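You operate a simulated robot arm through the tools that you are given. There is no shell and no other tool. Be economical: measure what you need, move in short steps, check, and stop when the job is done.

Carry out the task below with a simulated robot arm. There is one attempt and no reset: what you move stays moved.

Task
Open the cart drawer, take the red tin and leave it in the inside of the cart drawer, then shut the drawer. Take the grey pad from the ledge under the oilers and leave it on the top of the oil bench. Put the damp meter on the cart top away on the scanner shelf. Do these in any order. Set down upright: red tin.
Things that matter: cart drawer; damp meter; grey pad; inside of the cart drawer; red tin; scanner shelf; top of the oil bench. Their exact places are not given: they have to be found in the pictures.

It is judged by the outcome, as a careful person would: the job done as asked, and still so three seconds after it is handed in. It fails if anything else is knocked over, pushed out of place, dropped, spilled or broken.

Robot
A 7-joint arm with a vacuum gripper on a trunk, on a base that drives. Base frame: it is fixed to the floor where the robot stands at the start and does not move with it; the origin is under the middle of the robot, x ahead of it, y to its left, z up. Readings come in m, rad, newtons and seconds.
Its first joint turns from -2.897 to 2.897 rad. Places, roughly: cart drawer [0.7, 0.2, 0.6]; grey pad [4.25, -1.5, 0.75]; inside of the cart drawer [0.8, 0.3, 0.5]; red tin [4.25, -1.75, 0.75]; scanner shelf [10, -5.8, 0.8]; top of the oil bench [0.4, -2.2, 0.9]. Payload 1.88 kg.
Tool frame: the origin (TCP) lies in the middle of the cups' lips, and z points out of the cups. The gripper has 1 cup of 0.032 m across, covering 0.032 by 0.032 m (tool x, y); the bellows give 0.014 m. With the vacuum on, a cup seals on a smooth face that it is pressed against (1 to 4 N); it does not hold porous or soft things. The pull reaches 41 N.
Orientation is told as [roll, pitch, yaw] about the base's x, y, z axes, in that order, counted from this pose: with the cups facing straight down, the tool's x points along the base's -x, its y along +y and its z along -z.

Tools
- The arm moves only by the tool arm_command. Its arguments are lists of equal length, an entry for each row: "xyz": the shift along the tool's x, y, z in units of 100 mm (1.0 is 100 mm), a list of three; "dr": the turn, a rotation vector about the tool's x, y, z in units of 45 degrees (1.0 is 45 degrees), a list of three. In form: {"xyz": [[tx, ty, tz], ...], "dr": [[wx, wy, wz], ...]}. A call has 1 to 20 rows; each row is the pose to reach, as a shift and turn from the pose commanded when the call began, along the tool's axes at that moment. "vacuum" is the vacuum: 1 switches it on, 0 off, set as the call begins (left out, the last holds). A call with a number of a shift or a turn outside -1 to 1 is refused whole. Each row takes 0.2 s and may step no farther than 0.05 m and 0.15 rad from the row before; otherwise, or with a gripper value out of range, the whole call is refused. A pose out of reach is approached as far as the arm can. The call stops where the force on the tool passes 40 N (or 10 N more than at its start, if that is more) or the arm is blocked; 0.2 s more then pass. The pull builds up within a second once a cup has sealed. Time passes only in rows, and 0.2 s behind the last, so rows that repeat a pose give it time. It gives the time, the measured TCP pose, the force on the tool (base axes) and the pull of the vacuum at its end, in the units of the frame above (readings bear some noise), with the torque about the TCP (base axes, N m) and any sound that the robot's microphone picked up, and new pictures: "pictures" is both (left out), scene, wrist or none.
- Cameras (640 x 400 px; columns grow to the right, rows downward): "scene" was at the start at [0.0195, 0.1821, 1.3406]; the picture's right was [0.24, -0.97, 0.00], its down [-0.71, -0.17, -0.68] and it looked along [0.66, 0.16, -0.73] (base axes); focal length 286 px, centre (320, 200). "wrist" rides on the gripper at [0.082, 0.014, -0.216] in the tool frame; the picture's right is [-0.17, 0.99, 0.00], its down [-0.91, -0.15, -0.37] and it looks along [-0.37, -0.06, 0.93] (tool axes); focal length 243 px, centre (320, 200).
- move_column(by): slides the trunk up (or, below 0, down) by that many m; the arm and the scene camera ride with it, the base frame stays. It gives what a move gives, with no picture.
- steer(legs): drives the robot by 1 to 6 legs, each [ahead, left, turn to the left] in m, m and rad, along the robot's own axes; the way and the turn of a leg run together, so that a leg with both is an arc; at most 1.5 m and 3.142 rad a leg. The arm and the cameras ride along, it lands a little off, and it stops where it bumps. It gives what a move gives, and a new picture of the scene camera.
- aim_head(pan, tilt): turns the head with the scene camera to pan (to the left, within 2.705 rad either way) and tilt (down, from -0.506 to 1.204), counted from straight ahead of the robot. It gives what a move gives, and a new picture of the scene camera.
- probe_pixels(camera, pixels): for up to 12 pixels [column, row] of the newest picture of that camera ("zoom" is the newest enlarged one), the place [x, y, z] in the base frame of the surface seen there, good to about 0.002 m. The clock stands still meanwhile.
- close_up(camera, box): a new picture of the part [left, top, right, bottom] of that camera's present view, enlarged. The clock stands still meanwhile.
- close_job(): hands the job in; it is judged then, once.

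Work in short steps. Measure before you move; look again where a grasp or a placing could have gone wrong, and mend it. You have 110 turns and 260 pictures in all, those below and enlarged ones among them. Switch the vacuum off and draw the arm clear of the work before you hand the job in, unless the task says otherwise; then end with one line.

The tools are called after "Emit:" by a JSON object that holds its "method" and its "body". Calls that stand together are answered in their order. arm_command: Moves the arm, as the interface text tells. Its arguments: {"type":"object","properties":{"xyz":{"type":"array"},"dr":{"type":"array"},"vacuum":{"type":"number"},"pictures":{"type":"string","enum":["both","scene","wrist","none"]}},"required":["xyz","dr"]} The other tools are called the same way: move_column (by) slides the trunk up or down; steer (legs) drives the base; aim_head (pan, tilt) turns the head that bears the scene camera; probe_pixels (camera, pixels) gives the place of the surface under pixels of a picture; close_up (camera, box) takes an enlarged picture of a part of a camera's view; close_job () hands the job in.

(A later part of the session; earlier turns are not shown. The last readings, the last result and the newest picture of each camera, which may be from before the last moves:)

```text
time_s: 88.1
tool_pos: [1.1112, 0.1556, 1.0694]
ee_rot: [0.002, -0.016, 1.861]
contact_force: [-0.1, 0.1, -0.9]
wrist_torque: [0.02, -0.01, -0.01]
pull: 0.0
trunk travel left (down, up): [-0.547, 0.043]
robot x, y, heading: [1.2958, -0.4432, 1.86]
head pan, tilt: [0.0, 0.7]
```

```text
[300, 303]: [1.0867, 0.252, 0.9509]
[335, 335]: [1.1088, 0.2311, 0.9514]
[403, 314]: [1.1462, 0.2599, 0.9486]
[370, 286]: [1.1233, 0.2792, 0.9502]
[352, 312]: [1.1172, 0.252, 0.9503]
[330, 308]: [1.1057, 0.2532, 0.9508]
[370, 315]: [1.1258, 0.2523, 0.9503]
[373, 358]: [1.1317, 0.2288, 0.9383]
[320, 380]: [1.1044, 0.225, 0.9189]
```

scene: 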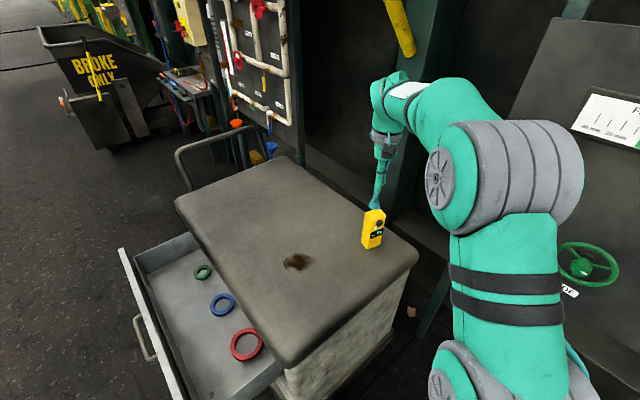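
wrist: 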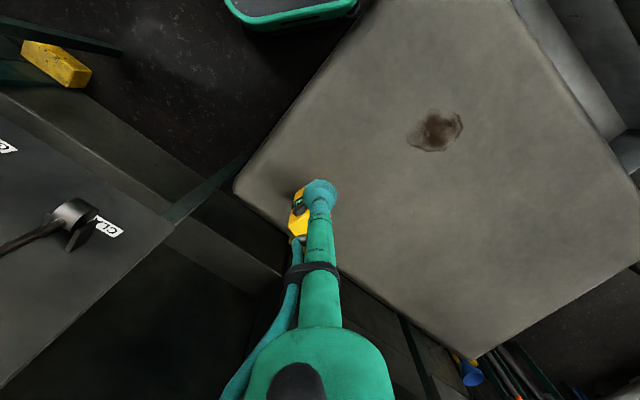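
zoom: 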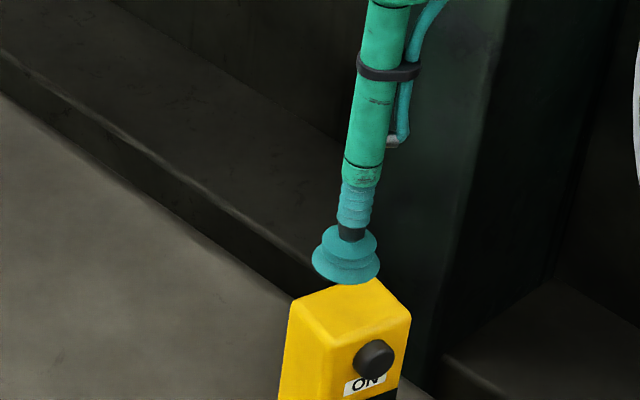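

Top centre ≈ (1.116,0.2555,0.9505). I move over it and down to 0.05 above, then check.

Emit:
{"method": "arm_command", "body": {"xyz": [[-0.4, -0.14, 0], [-0.8, -0.28, 0], [-0.942, -0.34, 0.2], [-0.942, -0.34, 0.6], [-0.942, -0.34, 0.7]], "dr": [[0, 0.02, 0], [0, 0.02, 0], [0, 0.02, 0], [0, 0.02, 0], [0, 0.02, 0]], "pictures": "both"}}

Emit:
{"method": "close_up", "body": {"camera": "scene", "box": [320, 160, 420, 230]}}

```text
time_s: 89.3
tool_pos: [1.1157, 0.2561, 0.9973]
ee_rot: [0.003, 0.001, 1.862]
contact_force: [-0.3, 0.4, -0.1]
wrist_torque: [0.0, 0.02, 0.01]
pull: 0.1
trunk travel left (down, up): [-0.547, 0.043]
robot x, y, heading: [1.3001, -0.4395, 1.862]
head pan, tilt: [0.0, 0.7]
```

scene: 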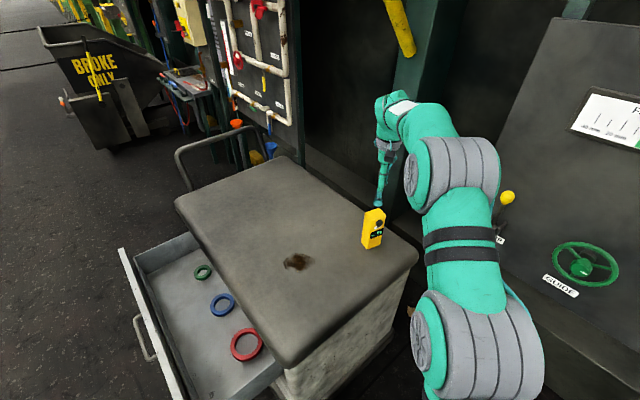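
wrist: 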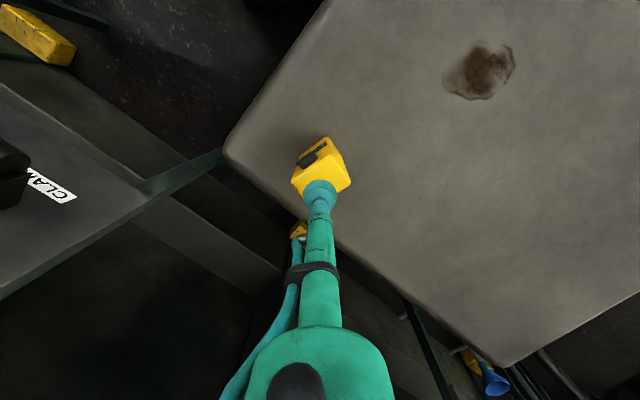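

```text
5.71 times, centred on (370, 195) of scene
```

zoom: 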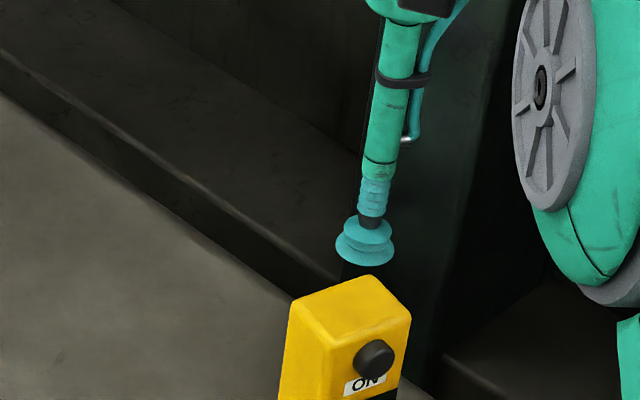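

Aligned above the top. Vacuum on and press gently.

Emit:
{"method": "arm_command", "body": {"xyz": [[0, 0, 0.3], [0, 0, 0.42], [0, 0, 0.46], [0, 0, 0.49], [0, 0, 0.5], [0, 0, 0.5], [0, 0, 0.5], [0, 0, 0.5], [0, 0, 0.5]], "dr": [[0, 0, 0], [0, 0, 0], [0, 0, 0], [0, 0, 0], [0, 0, 0], [0, 0, 0], [0, 0, 0], [0, 0, 0], [0, 0, 0]], "vacuum": 1, "pictures": "none"}}

Emit:
{"method": "arm_command", "body": {"xyz": [[0, 0, -0.1], [0, 0, -0.3], [0, 0, -0.6], [0, 0, -0.9], [0, 0, -0.9]], "dr": [[0, 0, 0], [0, 0, 0], [0, 0, 0], [0, 0, 0], [0, 0, 0]], "pictures": "both"}}

```text
time_s: 91.3
tool_pos: [1.1157, 0.2573, 0.9499]
ee_rot: [0.002, -0.002, 1.86]
contact_force: [1.1, 2.2, 2.0]
wrist_torque: [0.0, -0.07, -0.02]
pull: 40.2
trunk travel left (down, up): [-0.547, 0.043]
robot x, y, heading: [1.2934, -0.4414, 1.853]
head pan, tilt: [0.0, 0.7]
```

```text
time_s: 92.5
tool_pos: [1.1156, 0.2558, 1.0428]
ee_rot: [0.002, -0.001, 1.862]
contact_force: [0.1, -0.2, -3.8]
wrist_torque: [-0.01, 0.0, -0.01]
pull: 40.7
trunk travel left (down, up): [-0.547, 0.043]
robot x, y, heading: [1.2983, -0.442, 1.86]
head pan, tilt: [0.0, 0.7]
```

scene: 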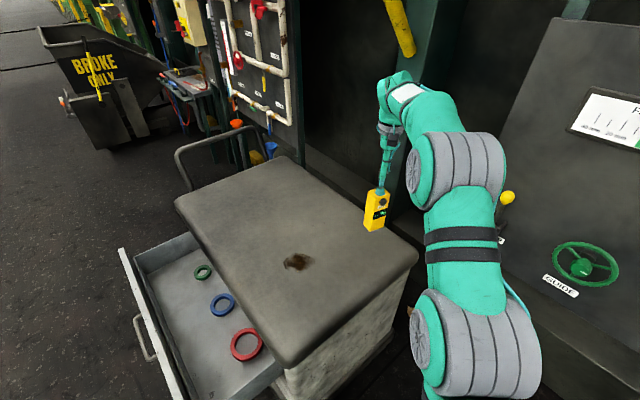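
wrist: 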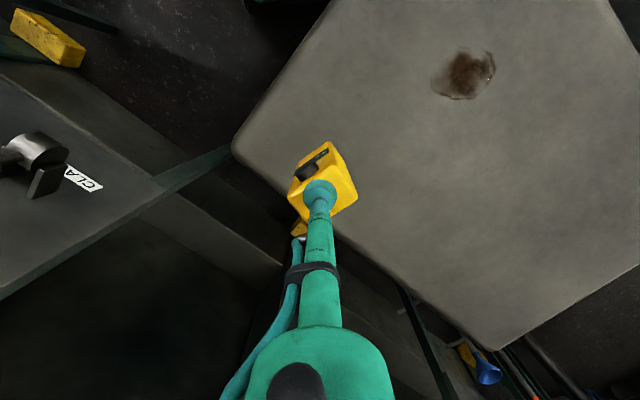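

Meter held (≈4 N). I retract the arm, back away from the cart, and turn down the aisle.

Emit:
{"method": "arm_command", "body": {"xyz": [[0.3, 0, 0], [0.6, 0, 0], [0.9, 0, 0], [1, 0, -0.2]], "dr": [[0, 0, 0], [0, 0, 0], [0, 0, 0], [0, 0, 0]], "pictures": "none"}}

Emit:
{"method": "arm_command", "body": {"xyz": [[0.3, 0, 0], [0.6, 0, 0], [0.9, 0, 0], [1, 0, 0]], "dr": [[0, 0, 0], [0, 0, 0], [0, 0, 0], [0, 0, 0]], "pictures": "none"}}

Emit:
{"method": "steer", "body": {"legs": [[-0.9, 0, 0], [0, 0, -2.45]]}}

Emit:
{"method": "aim_head", "body": {"pan": 0.3, "tilt": 0.35}}

```text
time_s: 93.5
tool_pos: [1.1456, 0.1602, 1.0626]
ee_rot: [0.001, 0.001, 1.863]
contact_force: [-0.6, -0.8, -2.6]
wrist_torque: [0.03, -0.01, 0.01]
pull: 40.1
trunk travel left (down, up): [-0.547, 0.043]
robot x, y, heading: [1.3002, -0.4408, 1.861]
head pan, tilt: [0.0, 0.7]
```

```text
time_s: 94.5
tool_pos: [1.174, 0.0635, 1.062]
ee_rot: [0.001, 0.0, 1.861]
contact_force: [0.2, -0.2, -3.3]
wrist_torque: [0.0, 0.0, 0.0]
pull: 40.5
trunk travel left (down, up): [-0.547, 0.043]
robot x, y, heading: [1.2976, -0.439, 1.857]
head pan, tilt: [0.0, 0.7]
```

```text
time_s: 105.0
tool_pos: [1.9776, -1.605, 1.06]
ee_rot: [0.003, 0.001, -0.572]
contact_force: [0.6, 0.9, -3.1]
wrist_torque: [0.02, 0.01, -0.01]
pull: 40.7
trunk travel left (down, up): [-0.547, 0.043]
robot x, y, heading: [1.5542, -1.3038, -0.578]
head pan, tilt: [0.0, 0.7]
```

scene: 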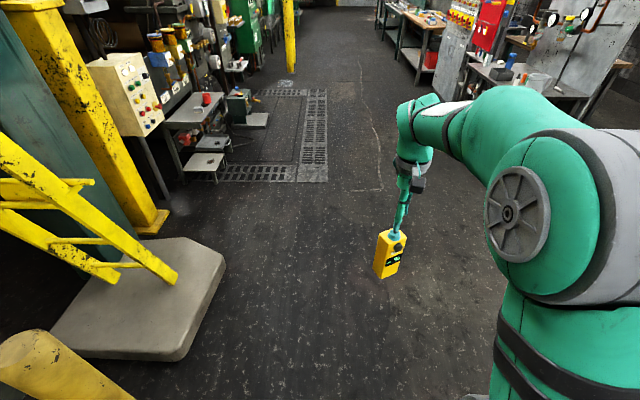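

```text
time_s: 105.9
tool_pos: [1.9774, -1.6055, 1.0607]
ee_rot: [0.001, 0.001, -0.572]
contact_force: [0.1, -0.6, -3.0]
wrist_torque: [0.03, 0.01, -0.03]
pull: 40.8
trunk travel left (down, up): [-0.547, 0.043]
robot x, y, heading: [1.5574, -1.3032, -0.572]
head pan, tilt: [0.3, 0.351]
```

scene: 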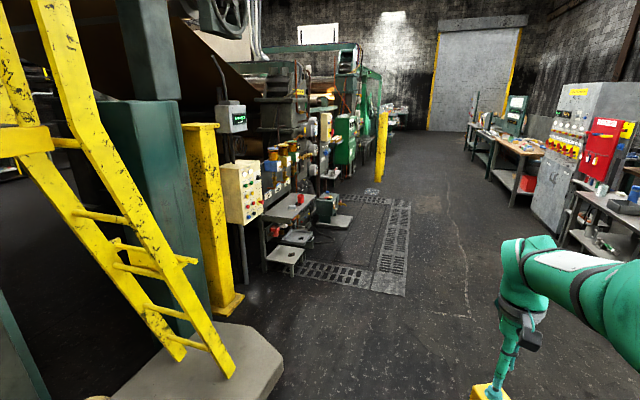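

The aisle ahead is clear; a small table with red item at (300,198) sits under oilers. I zoom and probe landmarks, including the yellow post (382,145).

Emit:
{"method": "close_up", "body": {"camera": "scene", "box": [220, 120, 440, 260]}}

Emit:
{"method": "probe_pixels", "body": {"camera": "scene", "pixels": [[300, 198], [290, 212], [382, 175], [405, 290], [300, 278], [540, 225], [500, 160], [420, 130], [395, 112], [480, 300], [515, 185], [345, 105]]}}

```text
2.86 times, centred on (330, 190) of scene
```

zoom: 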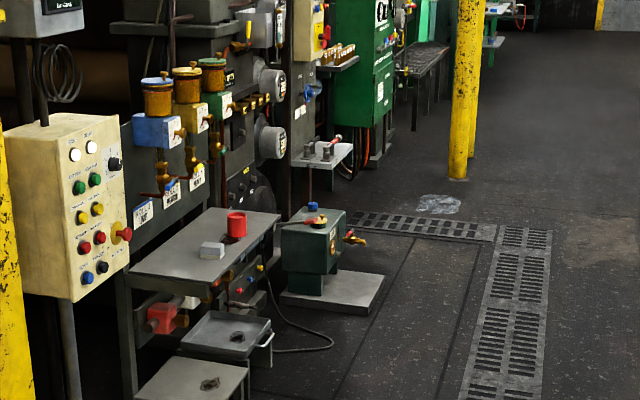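

```text
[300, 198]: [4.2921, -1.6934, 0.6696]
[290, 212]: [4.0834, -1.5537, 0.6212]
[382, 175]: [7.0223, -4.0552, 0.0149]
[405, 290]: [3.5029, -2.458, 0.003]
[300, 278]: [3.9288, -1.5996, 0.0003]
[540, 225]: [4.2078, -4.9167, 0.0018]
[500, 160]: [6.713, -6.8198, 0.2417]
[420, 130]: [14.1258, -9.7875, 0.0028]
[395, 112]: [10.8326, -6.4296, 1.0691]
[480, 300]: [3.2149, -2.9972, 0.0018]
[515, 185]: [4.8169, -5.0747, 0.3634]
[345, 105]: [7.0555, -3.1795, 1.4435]
```

Ledge at z≈0.62 with red tin and grey pad found. Yellow post at (7.02,-4.06) must be passed on the right. I drive the aisle.

Emit:
{"method": "steer", "body": {"legs": [[0, -0.3, -0.03], [1.5, 0, 0], [1.5, 0, 0]]}}

```text
time_s: 121.7
tool_pos: [4.2147, -3.5573, 1.0603]
ee_rot: [0.001, 0.0, -0.622]
contact_force: [0.4, -0.1, -4.1]
wrist_torque: [-0.02, 0.03, -0.01]
pull: 40.8
trunk travel left (down, up): [-0.547, 0.043]
robot x, y, heading: [3.8072, -3.2351, -0.622]
head pan, tilt: [0.3, 0.351]
```

scene: 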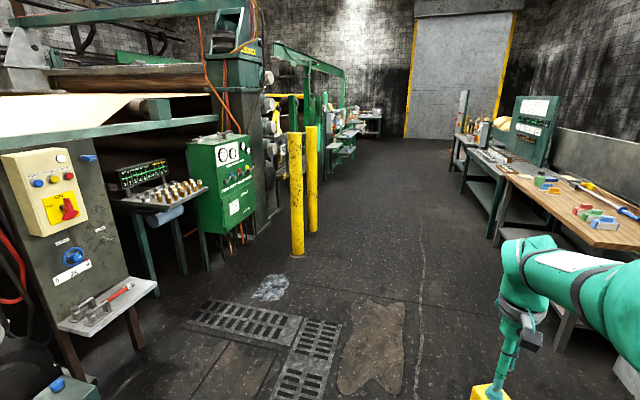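

Clear ahead; v is about -0.55 in aisle coordinates. I drive another 4.2 m with a small heading correction.

Emit:
{"method": "steer", "body": {"legs": [[1.5, 0, 0.04], [1.5, 0, 0], [1.2, 0, 0]]}}

Emit:
{"method": "aim_head", "body": {"pan": 0.5, "tilt": 0.35}}

```text
time_s: 141.5
tool_pos: [7.7163, -5.7315, 1.061]
ee_rot: [0.002, 0.0, -0.568]
contact_force: [0.4, -1.2, -3.3]
wrist_torque: [0.03, -0.01, -0.01]
pull: 40.4
trunk travel left (down, up): [-0.547, 0.043]
robot x, y, heading: [7.2956, -5.4307, -0.57]
head pan, tilt: [0.3, 0.351]
```

scene: 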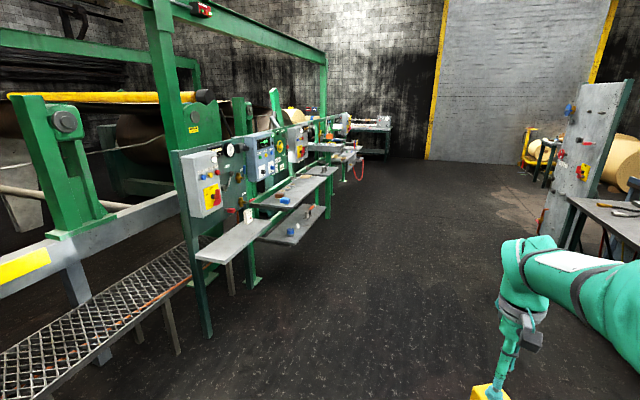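

```text
time_s: 142.2
tool_pos: [7.7167, -5.7323, 1.0607]
ee_rot: [0.002, 0.001, -0.567]
contact_force: [0.3, -0.1, -3.2]
wrist_torque: [-0.01, 0.02, 0.02]
pull: 40.4
trunk travel left (down, up): [-0.547, 0.043]
robot x, y, heading: [7.2905, -5.4307, -0.567]
head pan, tilt: [0.499, 0.351]
```

scene: 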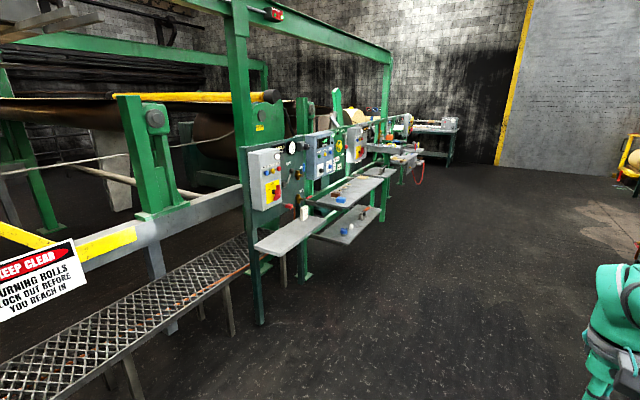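

The panel has several shelves; I zoom on them for labels and probe places.

Emit:
{"method": "close_up", "body": {"camera": "scene", "box": [230, 110, 430, 260]}}

Emit:
{"method": "probe_pixels", "body": {"camera": "scene", "pixels": [[288, 235], [345, 195], [345, 225], [380, 172], [400, 158], [265, 250], [325, 222], [430, 155], [410, 148], [300, 170], [330, 165], [355, 145]]}}

```text
2.67 times, centred on (330, 185) of scene
```

zoom: 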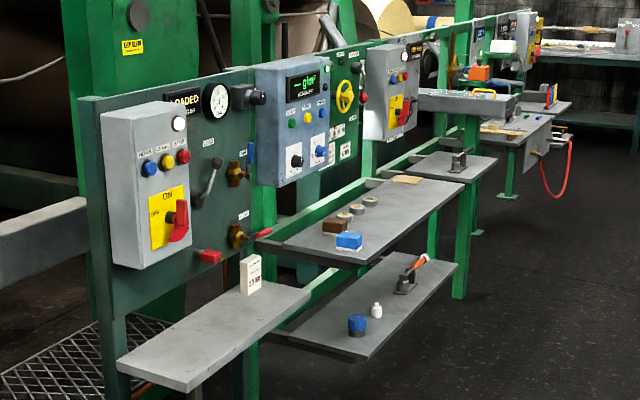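

```text
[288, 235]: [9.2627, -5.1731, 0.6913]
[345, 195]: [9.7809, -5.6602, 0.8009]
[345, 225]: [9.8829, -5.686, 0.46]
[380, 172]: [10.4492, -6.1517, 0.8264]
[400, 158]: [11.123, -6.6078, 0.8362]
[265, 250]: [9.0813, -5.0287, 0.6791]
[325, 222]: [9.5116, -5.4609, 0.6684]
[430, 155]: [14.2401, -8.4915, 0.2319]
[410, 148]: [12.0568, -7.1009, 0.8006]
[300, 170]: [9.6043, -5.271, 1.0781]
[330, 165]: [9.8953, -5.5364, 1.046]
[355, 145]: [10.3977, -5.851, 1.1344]
```

Candidate shelf at (9.8,-5.66,0.80). I drive closer and look for a label.

Emit:
{"method": "steer", "body": {"legs": [[1.5, 0, -0.02]]}}

Emit:
{"method": "aim_head", "body": {"pan": 0.95, "tilt": 0.35}}

Emit:
{"method": "close_up", "body": {"camera": "scene", "box": [160, 60, 480, 260]}}

```text
time_s: 149.6
tool_pos: [8.931, -6.5935, 1.0623]
ee_rot: [0.003, -0.001, -0.625]
contact_force: [0.1, 0.4, -2.1]
wrist_torque: [0.02, 0.04, 0.0]
pull: 40.5
trunk travel left (down, up): [-0.547, 0.043]
robot x, y, heading: [8.5302, -6.2696, -0.627]
head pan, tilt: [0.499, 0.351]
```

scene: 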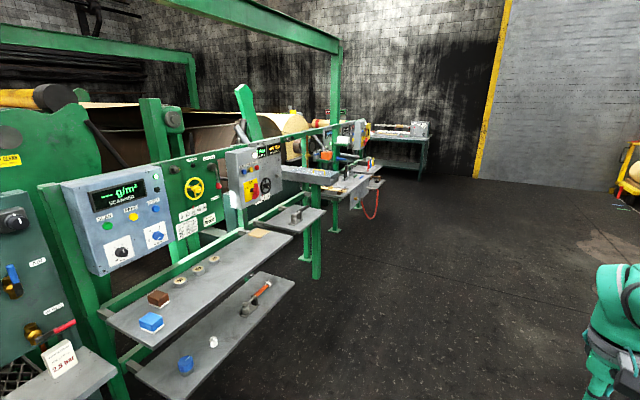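

```text
time_s: 150.5
tool_pos: [8.932, -6.5948, 1.0607]
ee_rot: [0.002, 0.0, -0.625]
contact_force: [-0.5, -0.7, -2.8]
wrist_torque: [0.01, 0.0, 0.01]
pull: 40.9
trunk travel left (down, up): [-0.547, 0.043]
robot x, y, heading: [8.5251, -6.2743, -0.633]
head pan, tilt: [0.949, 0.351]
```

scene: 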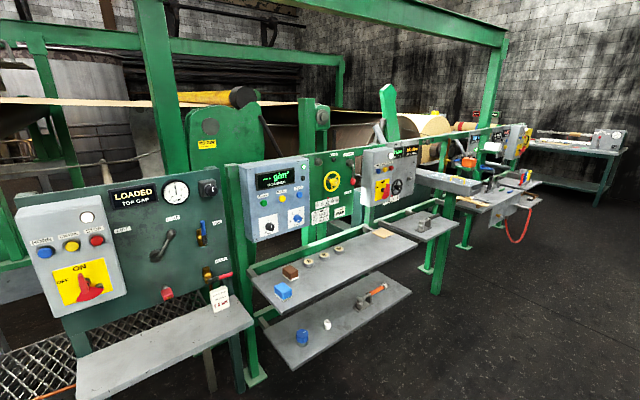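

```text
2.00 times, centred on (320, 160) of scene
```

zoom: 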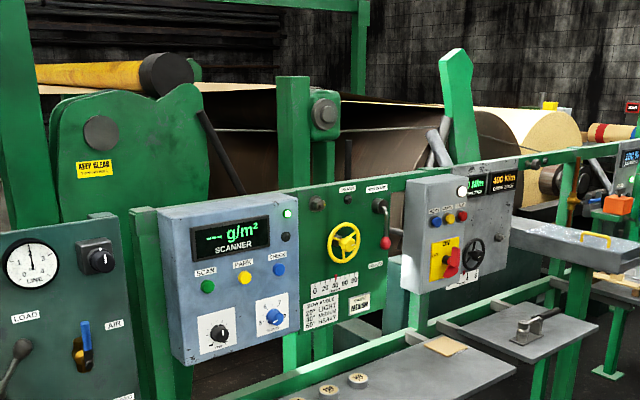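

"SCANNER" panel is directly above the upper shelf (z≈0.80), so that is the scanner shelf. I zoom on its surface for a free spot.

Emit:
{"method": "close_up", "body": {"camera": "scene", "box": [240, 220, 440, 345]}}

Emit:
{"method": "probe_pixels", "body": {"camera": "scene", "pixels": [[283, 290], [290, 271], [308, 263], [324, 256], [339, 248], [380, 233], [345, 265], [330, 280], [310, 290], [412, 243], [275, 312], [370, 253]]}}

Emit:
{"method": "probe_pixels", "body": {"camera": "scene", "pixels": [[270, 235], [300, 225], [385, 200], [330, 195], [355, 235], [250, 280], [375, 225], [437, 240], [350, 310], [405, 290]]}}

```text
3.20 times, centred on (340, 282) of scene
```

zoom: 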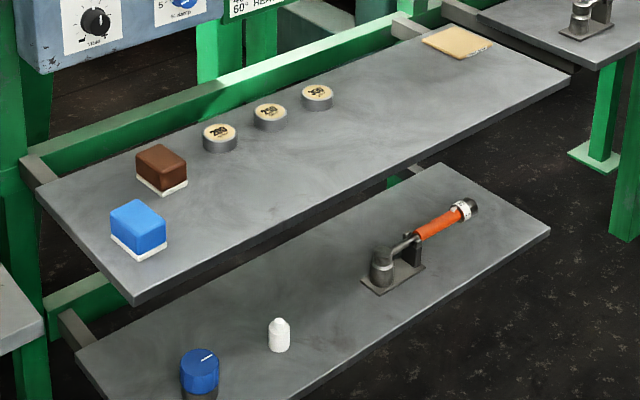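

```text
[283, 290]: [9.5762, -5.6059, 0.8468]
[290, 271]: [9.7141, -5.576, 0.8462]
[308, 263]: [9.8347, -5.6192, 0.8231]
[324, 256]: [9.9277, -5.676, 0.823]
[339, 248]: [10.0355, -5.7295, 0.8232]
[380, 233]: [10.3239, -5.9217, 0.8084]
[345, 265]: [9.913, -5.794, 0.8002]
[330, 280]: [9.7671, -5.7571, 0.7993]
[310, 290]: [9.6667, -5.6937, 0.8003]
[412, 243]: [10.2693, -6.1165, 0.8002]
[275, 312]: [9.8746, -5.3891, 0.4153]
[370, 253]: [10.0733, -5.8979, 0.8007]
```

```text
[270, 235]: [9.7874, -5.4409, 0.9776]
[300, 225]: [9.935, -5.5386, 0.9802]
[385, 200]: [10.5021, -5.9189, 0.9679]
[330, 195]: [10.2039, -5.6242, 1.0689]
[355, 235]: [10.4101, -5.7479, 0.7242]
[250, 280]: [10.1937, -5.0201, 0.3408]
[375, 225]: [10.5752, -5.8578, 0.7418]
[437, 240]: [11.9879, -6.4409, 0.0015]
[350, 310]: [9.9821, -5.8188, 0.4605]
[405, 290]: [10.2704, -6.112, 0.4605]
```

Free spot on the shelf between the third disc and the tan card: about (10.114,-5.903,0.80). I turn to face it and drive alongside.

Emit:
{"method": "steer", "body": {"legs": [[0, 0, 1.607], [0, -1.1, 0], [0.35, 0, 0]]}}

Emit:
{"method": "aim_head", "body": {"pan": 0.0, "tilt": 0.6}}

```text
time_s: 162.0
tool_pos: [9.9532, -6.1901, 1.0598]
ee_rot: [0.002, 0.0, 0.97]
contact_force: [-0.7, 0.2, -3.3]
wrist_torque: [0.0, 0.03, 0.01]
pull: 40.4
trunk travel left (down, up): [-0.547, 0.043]
robot x, y, heading: [9.6351, -6.6038, 0.971]
head pan, tilt: [0.949, 0.351]
```

scene: 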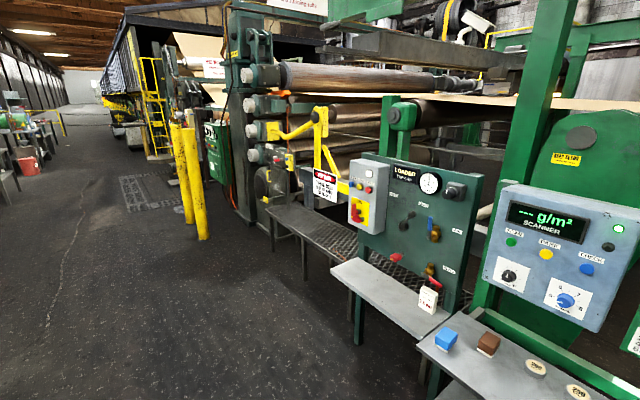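

```text
time_s: 163.2
tool_pos: [9.9525, -6.19, 1.0605]
ee_rot: [0.002, -0.001, 0.968]
contact_force: [0.1, -0.6, -2.0]
wrist_torque: [0.0, 0.0, 0.03]
pull: 40.5
trunk travel left (down, up): [-0.547, 0.043]
robot x, y, heading: [9.638, -6.6043, 0.964]
head pan, tilt: [0.0, 0.6]
```

scene: 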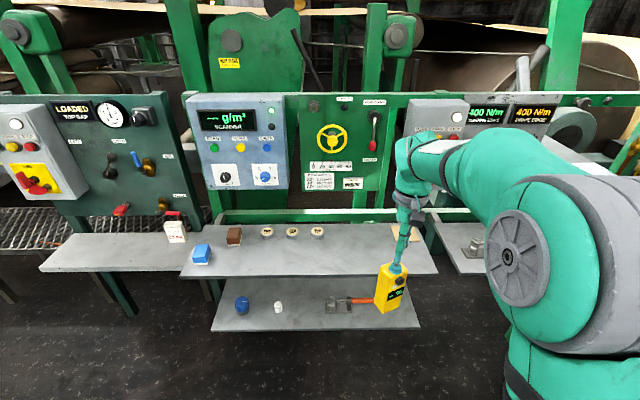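

I drive 0.23 m ahead and then position the meter over the spot.

Emit:
{"method": "steer", "body": {"legs": [[0.23, 0, 0]]}}

Emit:
{"method": "arm_command", "body": {"xyz": [[0, 0, 0]], "dr": [[0, 0, 0]], "pictures": "wrist"}}

```text
time_s: 164.9
tool_pos: [10.0823, -6.0001, 1.0601]
ee_rot: [0.003, 0.002, 0.969]
contact_force: [0.0, -0.2, -3.0]
wrist_torque: [0.01, -0.01, 0.0]
pull: 40.9
trunk travel left (down, up): [-0.547, 0.043]
robot x, y, heading: [9.7682, -6.4168, 0.969]
head pan, tilt: [0.0, 0.6]
```

scene: 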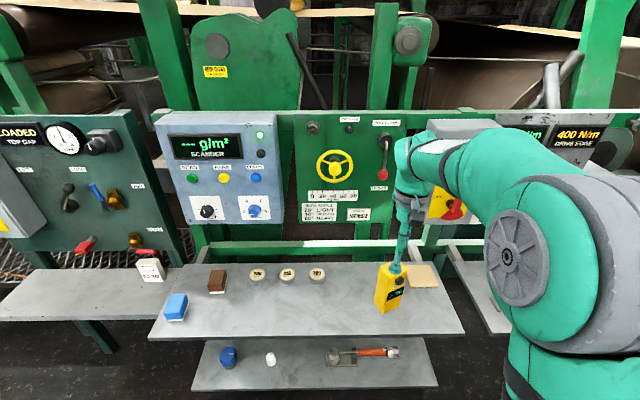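

```text
time_s: 165.3
tool_pos: [10.0831, -6.0007, 1.0596]
ee_rot: [0.002, 0.003, 0.969]
contact_force: [0.6, 0.8, -3.8]
wrist_torque: [0.01, -0.02, 0.01]
pull: 40.7
trunk travel left (down, up): [-0.547, 0.043]
robot x, y, heading: [9.7688, -6.4162, 0.964]
head pan, tilt: [0.0, 0.6]
```

wrist: 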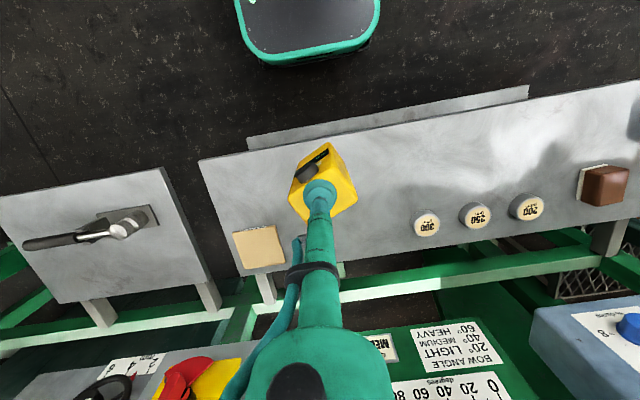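

Move 0.09 ahead, 0.03 left over the spot, then descend 0.1.

Emit:
{"method": "arm_command", "body": {"xyz": [[-0.4, 0.15, 0], [-0.8, 0.3, 0], [-0.9, 0.3, 0.2], [-0.9, 0.3, 0.6], [-0.9, 0.3, 0.95], [-0.9, 0.3, 0.95]], "dr": [[0, 0, 0], [0, 0, 0], [0, 0, 0], [0, 0, 0], [0, 0, 0], [0, 0, 0]], "pictures": "both"}}

```text
time_s: 166.7
tool_pos: [10.1059, -5.9072, 0.9655]
ee_rot: [0.002, 0.002, 0.97]
contact_force: [-0.4, 0.0, -2.2]
wrist_torque: [-0.04, 0.04, -0.04]
pull: 40.9
trunk travel left (down, up): [-0.547, 0.043]
robot x, y, heading: [9.7743, -6.4161, 0.966]
head pan, tilt: [0.0, 0.6]
```

scene: 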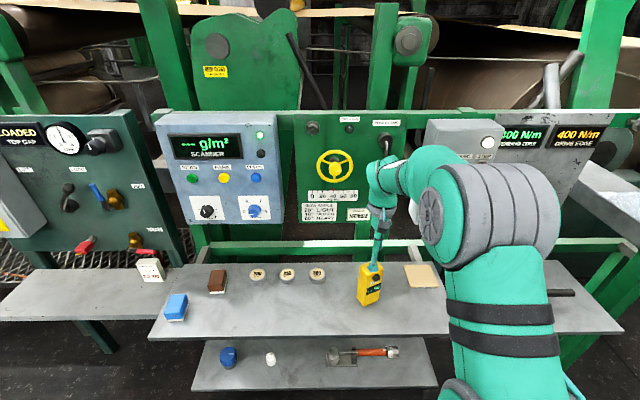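
wrist: 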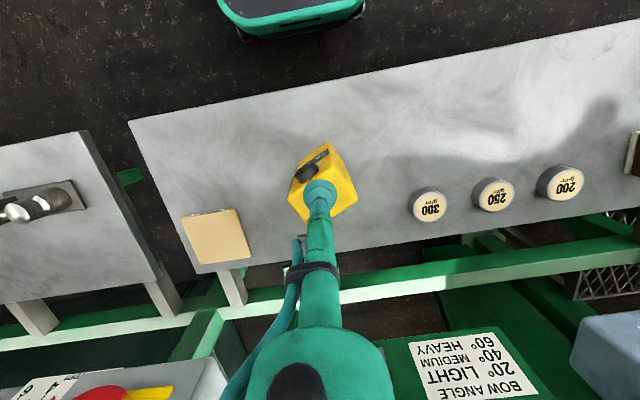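

Spot is clear. Lower the last ~16 mm and check force.

Emit:
{"method": "arm_command", "body": {"xyz": [[0, 0, 0.08], [0, 0, 0.12], [0, 0, 0.15], [0, 0, 0.165], [0, 0, 0.165]], "dr": [[0, 0, 0], [0, 0, 0], [0, 0, 0], [0, 0, 0], [0, 0, 0]], "pictures": "none"}}

```text
time_s: 167.9
tool_pos: [10.1081, -5.9098, 0.9497]
ee_rot: [0.002, 0.0, 0.97]
contact_force: [-1.6, -0.3, 3.1]
wrist_torque: [0.08, -0.01, 0.0]
pull: 41.3
trunk travel left (down, up): [-0.547, 0.043]
robot x, y, heading: [9.7687, -6.4153, 0.968]
head pan, tilt: [0.0, 0.6]
```

Contact (force +3 N up). I release and rise.

Emit:
{"method": "arm_command", "body": {"xyz": [[0, 0, 0], [0, 0, 0], [0, 0, 0], [0, 0, 0], [0, 0, -0.1], [0, 0, -0.3], [0, 0, -0.7], [0, 0, -1.0]], "dr": [[0, 0, 0], [0, 0, 0], [0, 0, 0], [0, 0, 0], [0, 0, 0], [0, 0, 0], [0, 0, 0], [0, 0, 0]], "vacuum": 0, "pictures": "both"}}

```text
time_s: 169.7
tool_pos: [10.11, -5.9084, 1.0489]
ee_rot: [0.002, 0.003, 0.968]
contact_force: [-0.3, -0.8, 0.0]
wrist_torque: [0.02, -0.03, 0.0]
pull: 0.0
trunk travel left (down, up): [-0.547, 0.043]
robot x, y, heading: [9.7671, -6.4143, 0.966]
head pan, tilt: [0.0, 0.6]
```

scene: 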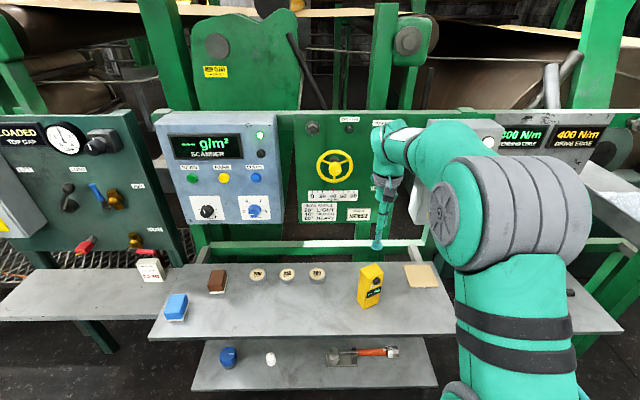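
wrist: 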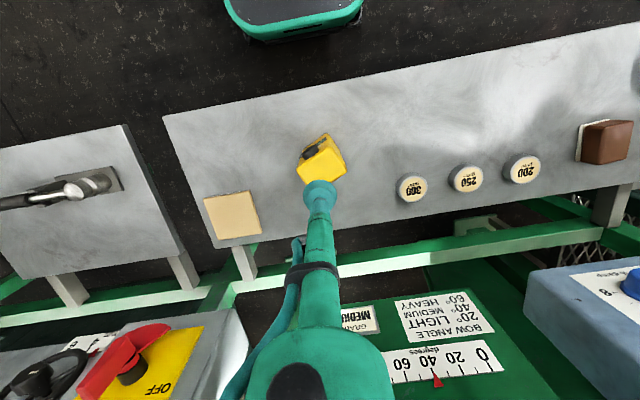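

The damp meter stands on the scanner shelf. I retract the arm, back off, and slide left along the aisle back toward the oilers' ledge.

Emit:
{"method": "arm_command", "body": {"xyz": [[0.3, 0, 0], [0.6, 0, 0], [0.9, 0, 0], [1, 0, 0]], "dr": [[0, 0, 0], [0, 0, 0], [0, 0, 0], [0, 0, 0]], "pictures": "none"}}

Emit:
{"method": "steer", "body": {"legs": [[-0.65, 0, 0], [0, 1.5, 0], [0, 1.5, 0]]}}

```text
time_s: 170.7
tool_pos: [10.049, -5.993, 1.0492]
ee_rot: [0.002, -0.001, 0.97]
contact_force: [-0.3, -0.4, -0.3]
wrist_torque: [0.03, 0.0, 0.0]
pull: 0.1
trunk travel left (down, up): [-0.547, 0.043]
robot x, y, heading: [9.7679, -6.4115, 0.965]
head pan, tilt: [0.0, 0.6]
```

```text
time_s: 188.2
tool_pos: [7.2156, -4.8737, 1.0491]
ee_rot: [0.002, 0.001, 0.997]
contact_force: [-0.2, -0.2, 0.8]
wrist_torque: [0.02, 0.01, -0.01]
pull: 0.0
trunk travel left (down, up): [-0.547, 0.043]
robot x, y, heading: [6.9507, -5.3031, 0.991]
head pan, tilt: [0.0, 0.6]
```

scene: 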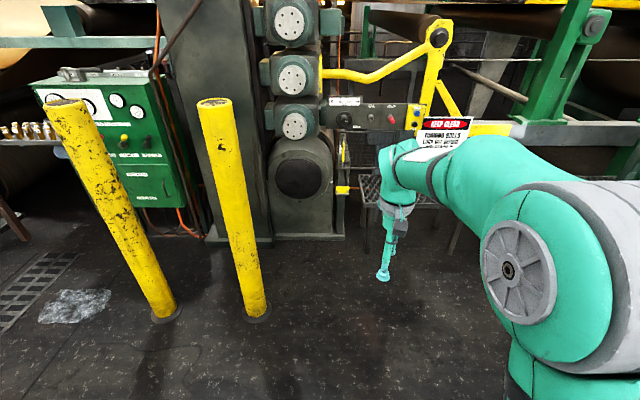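

On track (v≈-0.5). Continue sliding left 4.2 m.

Emit:
{"method": "steer", "body": {"legs": [[0, 1.5, -0.02], [0, 1.5, 0], [0, 1.2, 0]]}}

Emit:
{"method": "close_up", "body": {"camera": "scene", "box": [160, 60, 480, 260]}}

```text
time_s: 208.3
tool_pos: [3.5346, -2.7879, 1.0495]
ee_rot: [-0.001, 0.001, 1.082]
contact_force: [0.8, 0.3, -0.7]
wrist_torque: [0.0, -0.01, 0.01]
pull: 0.1
trunk travel left (down, up): [-0.547, 0.043]
robot x, y, heading: [3.3036, -3.2379, 1.079]
head pan, tilt: [0.0, 0.6]
```

scene: 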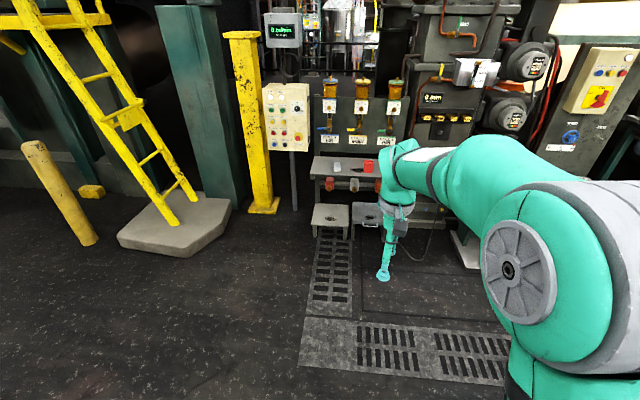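

```text
2.00 times, centred on (320, 160) of scene
```

zoom: 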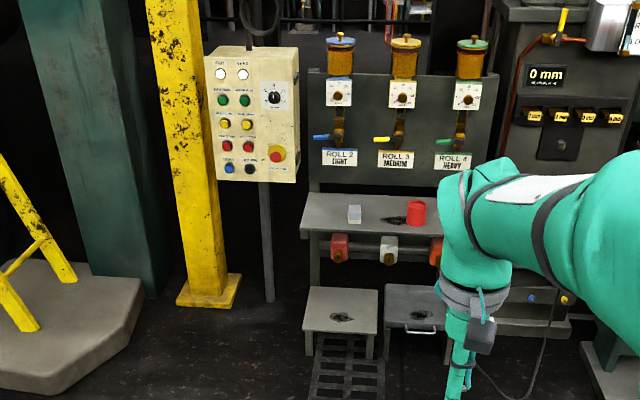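

The ledge with grey pad (zoom (354,213)) and red tin (415,212) is seen. I probe them and the surroundings.

Emit:
{"method": "probe_pixels", "body": {"camera": "zoom", "pixels": [[354, 210], [349, 222], [415, 202], [415, 218], [320, 230], [390, 233], [330, 195], [335, 305], [410, 290], [345, 135], [405, 135], [345, 325]]}}

Emit:
{"method": "close_up", "body": {"camera": "scene", "box": [310, 140, 400, 196]}}

```text
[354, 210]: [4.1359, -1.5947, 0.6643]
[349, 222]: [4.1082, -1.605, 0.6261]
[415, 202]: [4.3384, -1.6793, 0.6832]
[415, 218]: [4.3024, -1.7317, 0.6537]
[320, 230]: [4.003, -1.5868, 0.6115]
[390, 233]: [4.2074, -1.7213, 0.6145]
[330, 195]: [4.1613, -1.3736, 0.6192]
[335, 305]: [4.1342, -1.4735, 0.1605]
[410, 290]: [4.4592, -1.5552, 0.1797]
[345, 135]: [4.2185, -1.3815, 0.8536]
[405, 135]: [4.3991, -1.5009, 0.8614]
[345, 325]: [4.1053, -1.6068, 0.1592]
```

```text
7.11 times, centred on (355, 168) of scene
```

zoom: 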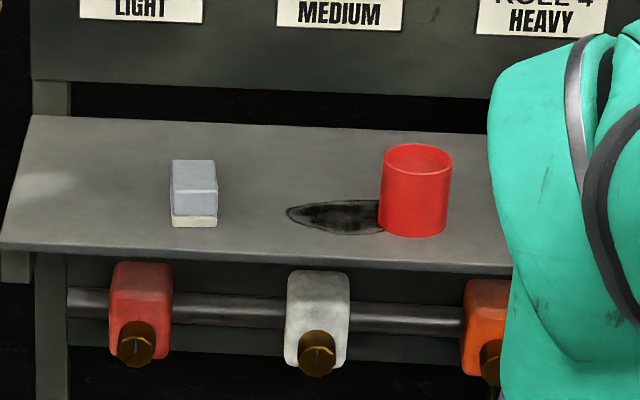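

Tin centre ≈(4.33,-1.70), ledge z≈0.617, panel behind at ~0.25 m from the ledge front. I square up and approach for closer look.

Emit:
{"method": "steer", "body": {"legs": [[0, 0, -0.102], [0.85, 0.05, 0]]}}

Emit:
{"method": "aim_head", "body": {"pan": 0.1, "tilt": 0.75}}

Emit:
{"method": "close_up", "body": {"camera": "scene", "box": [200, 40, 440, 190]}}

```text
time_s: 213.4
tool_pos: [4.0347, -2.083, 1.0484]
ee_rot: [0.003, 0.001, 0.957]
contact_force: [0.0, -0.5, 0.3]
wrist_torque: [0.0, -0.02, 0.0]
pull: 0.0
trunk travel left (down, up): [-0.547, 0.043]
robot x, y, heading: [3.7479, -2.5017, 0.949]
head pan, tilt: [0.0, 0.6]
```

scene: 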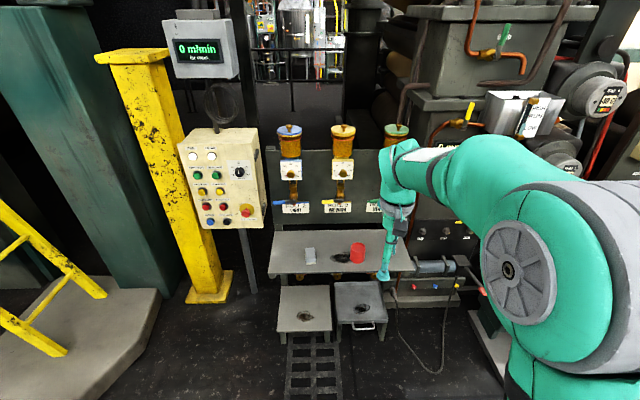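

```text
time_s: 214.1
tool_pos: [4.0337, -2.0825, 1.0487]
ee_rot: [0.004, 0.0, 0.957]
contact_force: [0.1, -0.1, 0.2]
wrist_torque: [0.0, -0.01, 0.0]
pull: 0.0
trunk travel left (down, up): [-0.547, 0.043]
robot x, y, heading: [3.7504, -2.499, 0.953]
head pan, tilt: [0.099, 0.75]
```

scene: 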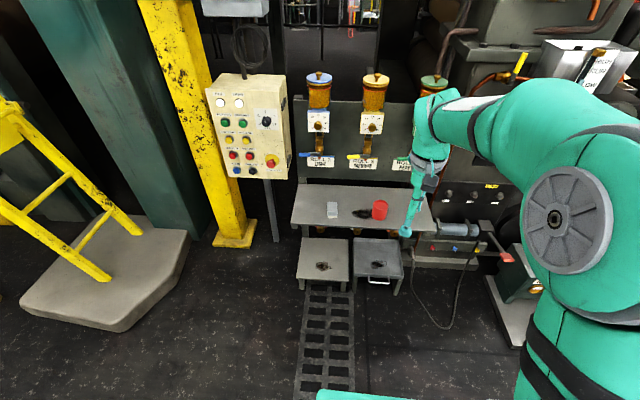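

```text
2.67 times, centred on (320, 115) of scene
```

zoom: 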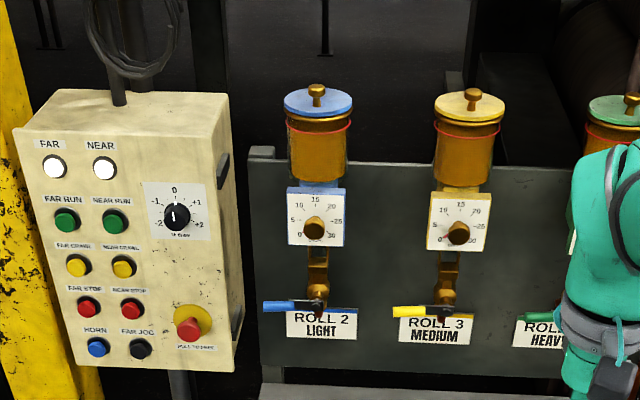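

Emit:
{"method": "probe_pixels", "body": {"camera": "zoom", "pixels": [[317, 100], [317, 150], [316, 228], [318, 290], [280, 306], [450, 295], [468, 105], [457, 232], [410, 312], [540, 316], [615, 105], [190, 320]]}}

Emit:
{"method": "close_up", "body": {"camera": "scene", "box": [290, 160, 450, 260]}}

```text
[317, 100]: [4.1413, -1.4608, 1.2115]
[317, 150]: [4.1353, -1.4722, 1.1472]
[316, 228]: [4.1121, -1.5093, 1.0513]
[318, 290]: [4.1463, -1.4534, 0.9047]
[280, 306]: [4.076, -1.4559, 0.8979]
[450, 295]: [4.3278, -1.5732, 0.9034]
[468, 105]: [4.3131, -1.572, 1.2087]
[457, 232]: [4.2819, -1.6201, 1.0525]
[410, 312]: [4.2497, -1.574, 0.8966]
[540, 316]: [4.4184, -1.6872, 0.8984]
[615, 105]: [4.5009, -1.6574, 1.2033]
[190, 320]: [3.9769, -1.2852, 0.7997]
```

```text
4.00 times, centred on (370, 210) of scene
```

zoom: 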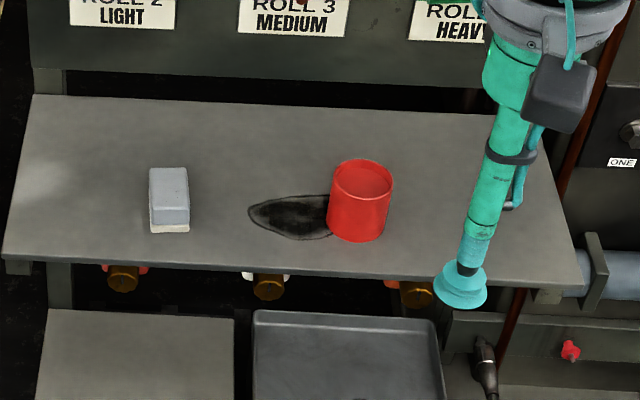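

Dial knobs stick out to about v=1.054 near z 1.05, so the tool should lean slightly back and grip toward the tin's near half. I lower and get closer to view the tin top with the wrist camera.

Emit:
{"method": "move_column", "body": {"by": -0.2}}

Emit:
{"method": "steer", "body": {"legs": [[0.22, 0, 0.02]]}}

Emit:
{"method": "arm_command", "body": {"xyz": [[0, 0, 0]], "dr": [[0, 0, 0]], "pictures": "wrist"}}

Emit:
{"method": "close_up", "body": {"camera": "scene", "box": [280, 130, 480, 255]}}

```text
time_s: 216.2
tool_pos: [4.0348, -2.0823, 0.8484]
ee_rot: [0.002, -0.001, 0.956]
contact_force: [-0.2, -0.4, -0.5]
wrist_torque: [0.0, 0.0, 0.0]
pull: 0.0
trunk travel left (down, up): [-0.347, 0.243]
robot x, y, heading: [3.7445, -2.5044, 0.958]
head pan, tilt: [0.099, 0.75]
```

```text
time_s: 217.9
tool_pos: [4.1494, -1.895, 0.8481]
ee_rot: [0.001, 0.002, 0.98]
contact_force: [-0.4, -0.3, -0.5]
wrist_torque: [0.0, -0.01, 0.03]
pull: 0.1
trunk travel left (down, up): [-0.347, 0.243]
robot x, y, heading: [3.8723, -2.3182, 0.978]
head pan, tilt: [0.099, 0.75]
```

scene: 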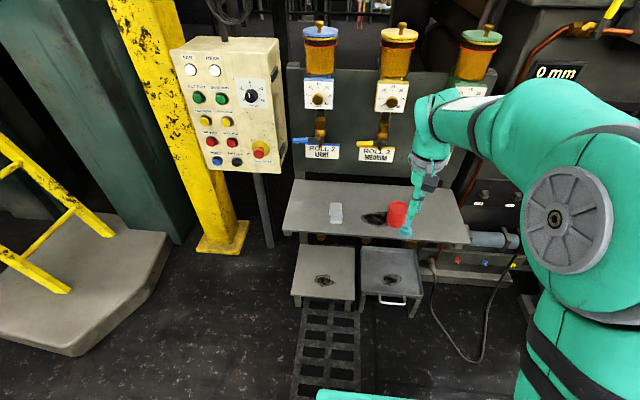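

```text
time_s: 218.3
tool_pos: [4.1488, -1.8936, 0.8481]
ee_rot: [0.0, 0.0, 0.983]
contact_force: [-0.7, -0.1, 0.1]
wrist_torque: [0.0, 0.02, 0.0]
pull: 0.0
trunk travel left (down, up): [-0.347, 0.243]
robot x, y, heading: [3.8742, -2.3204, 0.979]
head pan, tilt: [0.099, 0.75]
```

wrist: 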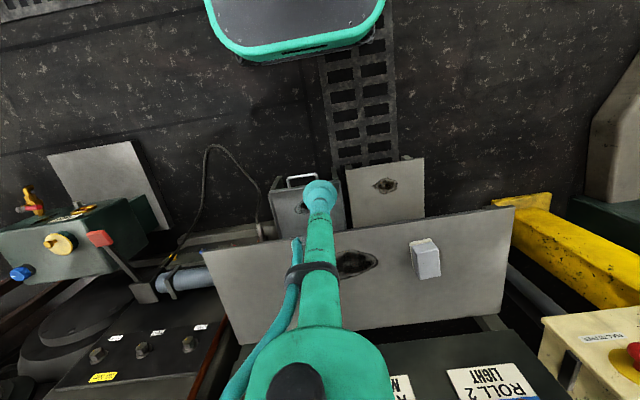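

```text
3.20 times, centred on (380, 192) of scene
```

zoom: 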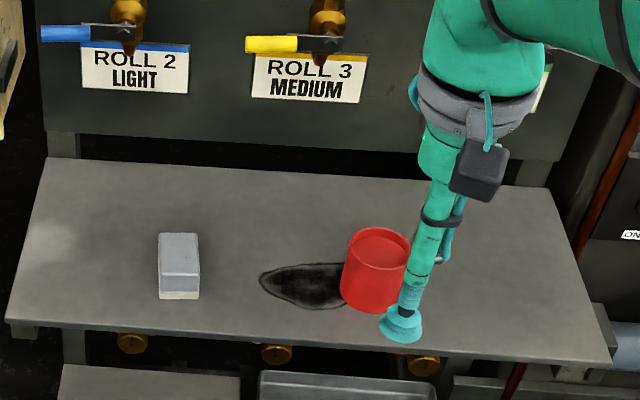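

Probing tin rim and pad in this zoom.

Emit:
{"method": "probe_pixels", "body": {"camera": "zoom", "pixels": [[378, 240], [370, 255], [378, 230], [378, 264], [348, 245], [395, 245], [375, 305], [180, 245], [178, 285], [165, 238], [195, 238], [178, 265]]}}

Emit:
{"method": "close_up", "body": {"camera": "scene", "box": [380, 190, 420, 240]}}

```text
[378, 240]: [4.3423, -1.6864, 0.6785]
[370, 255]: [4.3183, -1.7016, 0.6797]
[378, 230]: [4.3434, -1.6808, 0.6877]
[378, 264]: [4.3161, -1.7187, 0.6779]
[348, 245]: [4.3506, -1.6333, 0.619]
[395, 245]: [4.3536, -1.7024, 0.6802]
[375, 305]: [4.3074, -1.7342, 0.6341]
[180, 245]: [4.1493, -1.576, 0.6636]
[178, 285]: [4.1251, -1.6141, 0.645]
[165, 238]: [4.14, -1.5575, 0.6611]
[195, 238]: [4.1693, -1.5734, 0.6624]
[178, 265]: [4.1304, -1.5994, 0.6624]
```

```text
8.00 times, centred on (400, 215) of scene
```

zoom: 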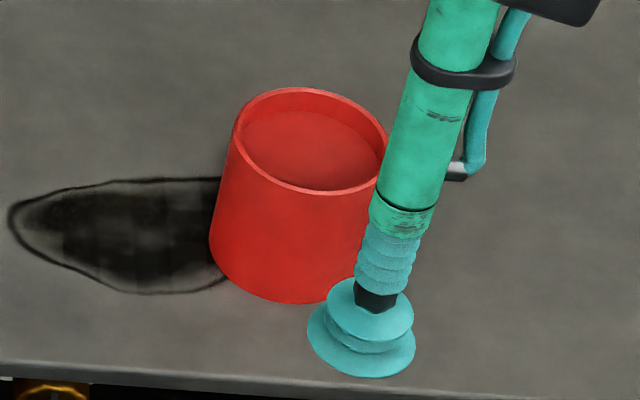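

The tin has a recessed lid (z≈0.679). I measure its inner disc.

Emit:
{"method": "probe_pixels", "body": {"camera": "zoom", "pixels": [[305, 114], [305, 186], [246, 148], [270, 176], [340, 184], [360, 170], [345, 125], [265, 122], [302, 90], [305, 193], [236, 140], [310, 150]]}}

```text
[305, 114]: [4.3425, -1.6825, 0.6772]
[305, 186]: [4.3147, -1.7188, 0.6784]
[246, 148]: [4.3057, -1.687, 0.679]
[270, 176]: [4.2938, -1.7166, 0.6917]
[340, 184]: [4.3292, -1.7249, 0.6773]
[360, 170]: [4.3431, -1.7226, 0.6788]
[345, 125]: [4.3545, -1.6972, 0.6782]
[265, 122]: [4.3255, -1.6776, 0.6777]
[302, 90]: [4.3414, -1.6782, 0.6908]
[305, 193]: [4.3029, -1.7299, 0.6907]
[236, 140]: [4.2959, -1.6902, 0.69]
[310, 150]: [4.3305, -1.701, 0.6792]
```

Lid disc centre ≈(4.329,-1.702,0.679), radius ~0.025. I drive 0.16 m closer, lower a bit, then look.

Emit:
{"method": "steer", "body": {"legs": [[0.14, -0.03, 0]]}}

Emit:
{"method": "move_column", "body": {"by": -0.08}}

Emit:
{"method": "arm_command", "body": {"xyz": [[0, 0, 0]], "dr": [[0, -0.153, 0]], "pictures": "both"}}

```text
time_s: 219.7
tool_pos: [4.2536, -1.7899, 0.8488]
ee_rot: [0.001, 0.0, 0.984]
contact_force: [0.0, 0.4, 1.3]
wrist_torque: [0.0, -0.03, 0.0]
pull: 0.0
trunk travel left (down, up): [-0.347, 0.243]
robot x, y, heading: [3.9783, -2.2149, 0.983]
head pan, tilt: [0.099, 0.75]
```

scene: 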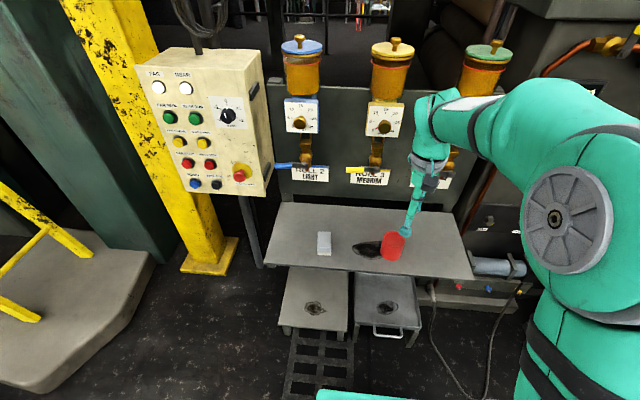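

```text
time_s: 220.8
tool_pos: [4.2541, -1.7905, 0.7677]
ee_rot: [0.002, 0.001, 0.982]
contact_force: [0.0, 0.3, 0.1]
wrist_torque: [0.03, 0.01, 0.01]
pull: 0.0
trunk travel left (down, up): [-0.267, 0.323]
robot x, y, heading: [3.9762, -2.2188, 0.983]
head pan, tilt: [0.099, 0.75]
```

```text
time_s: 221.2
tool_pos: [4.2535, -1.7894, 0.767]
ee_rot: [0.002, -0.118, 0.982]
contact_force: [-0.1, -0.3, 0.8]
wrist_torque: [-0.03, 0.02, 0.03]
pull: 0.0
trunk travel left (down, up): [-0.267, 0.323]
robot x, y, heading: [3.979, -2.2137, 0.98]
head pan, tilt: [0.099, 0.75]
```

scene: 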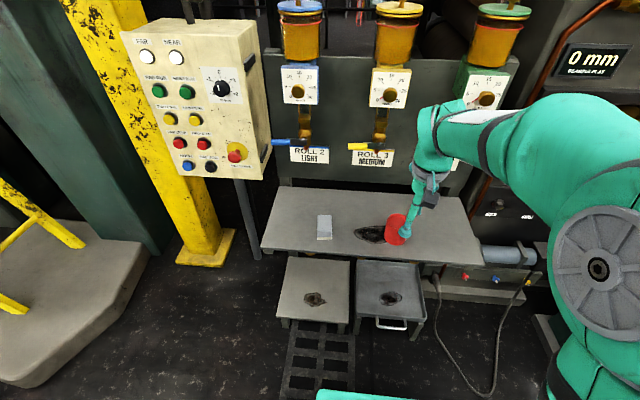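
wrist: 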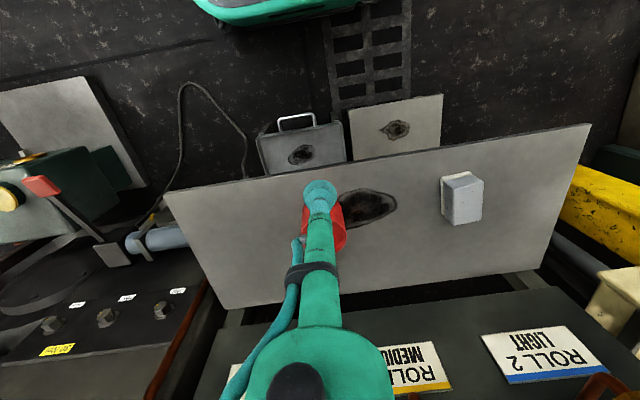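

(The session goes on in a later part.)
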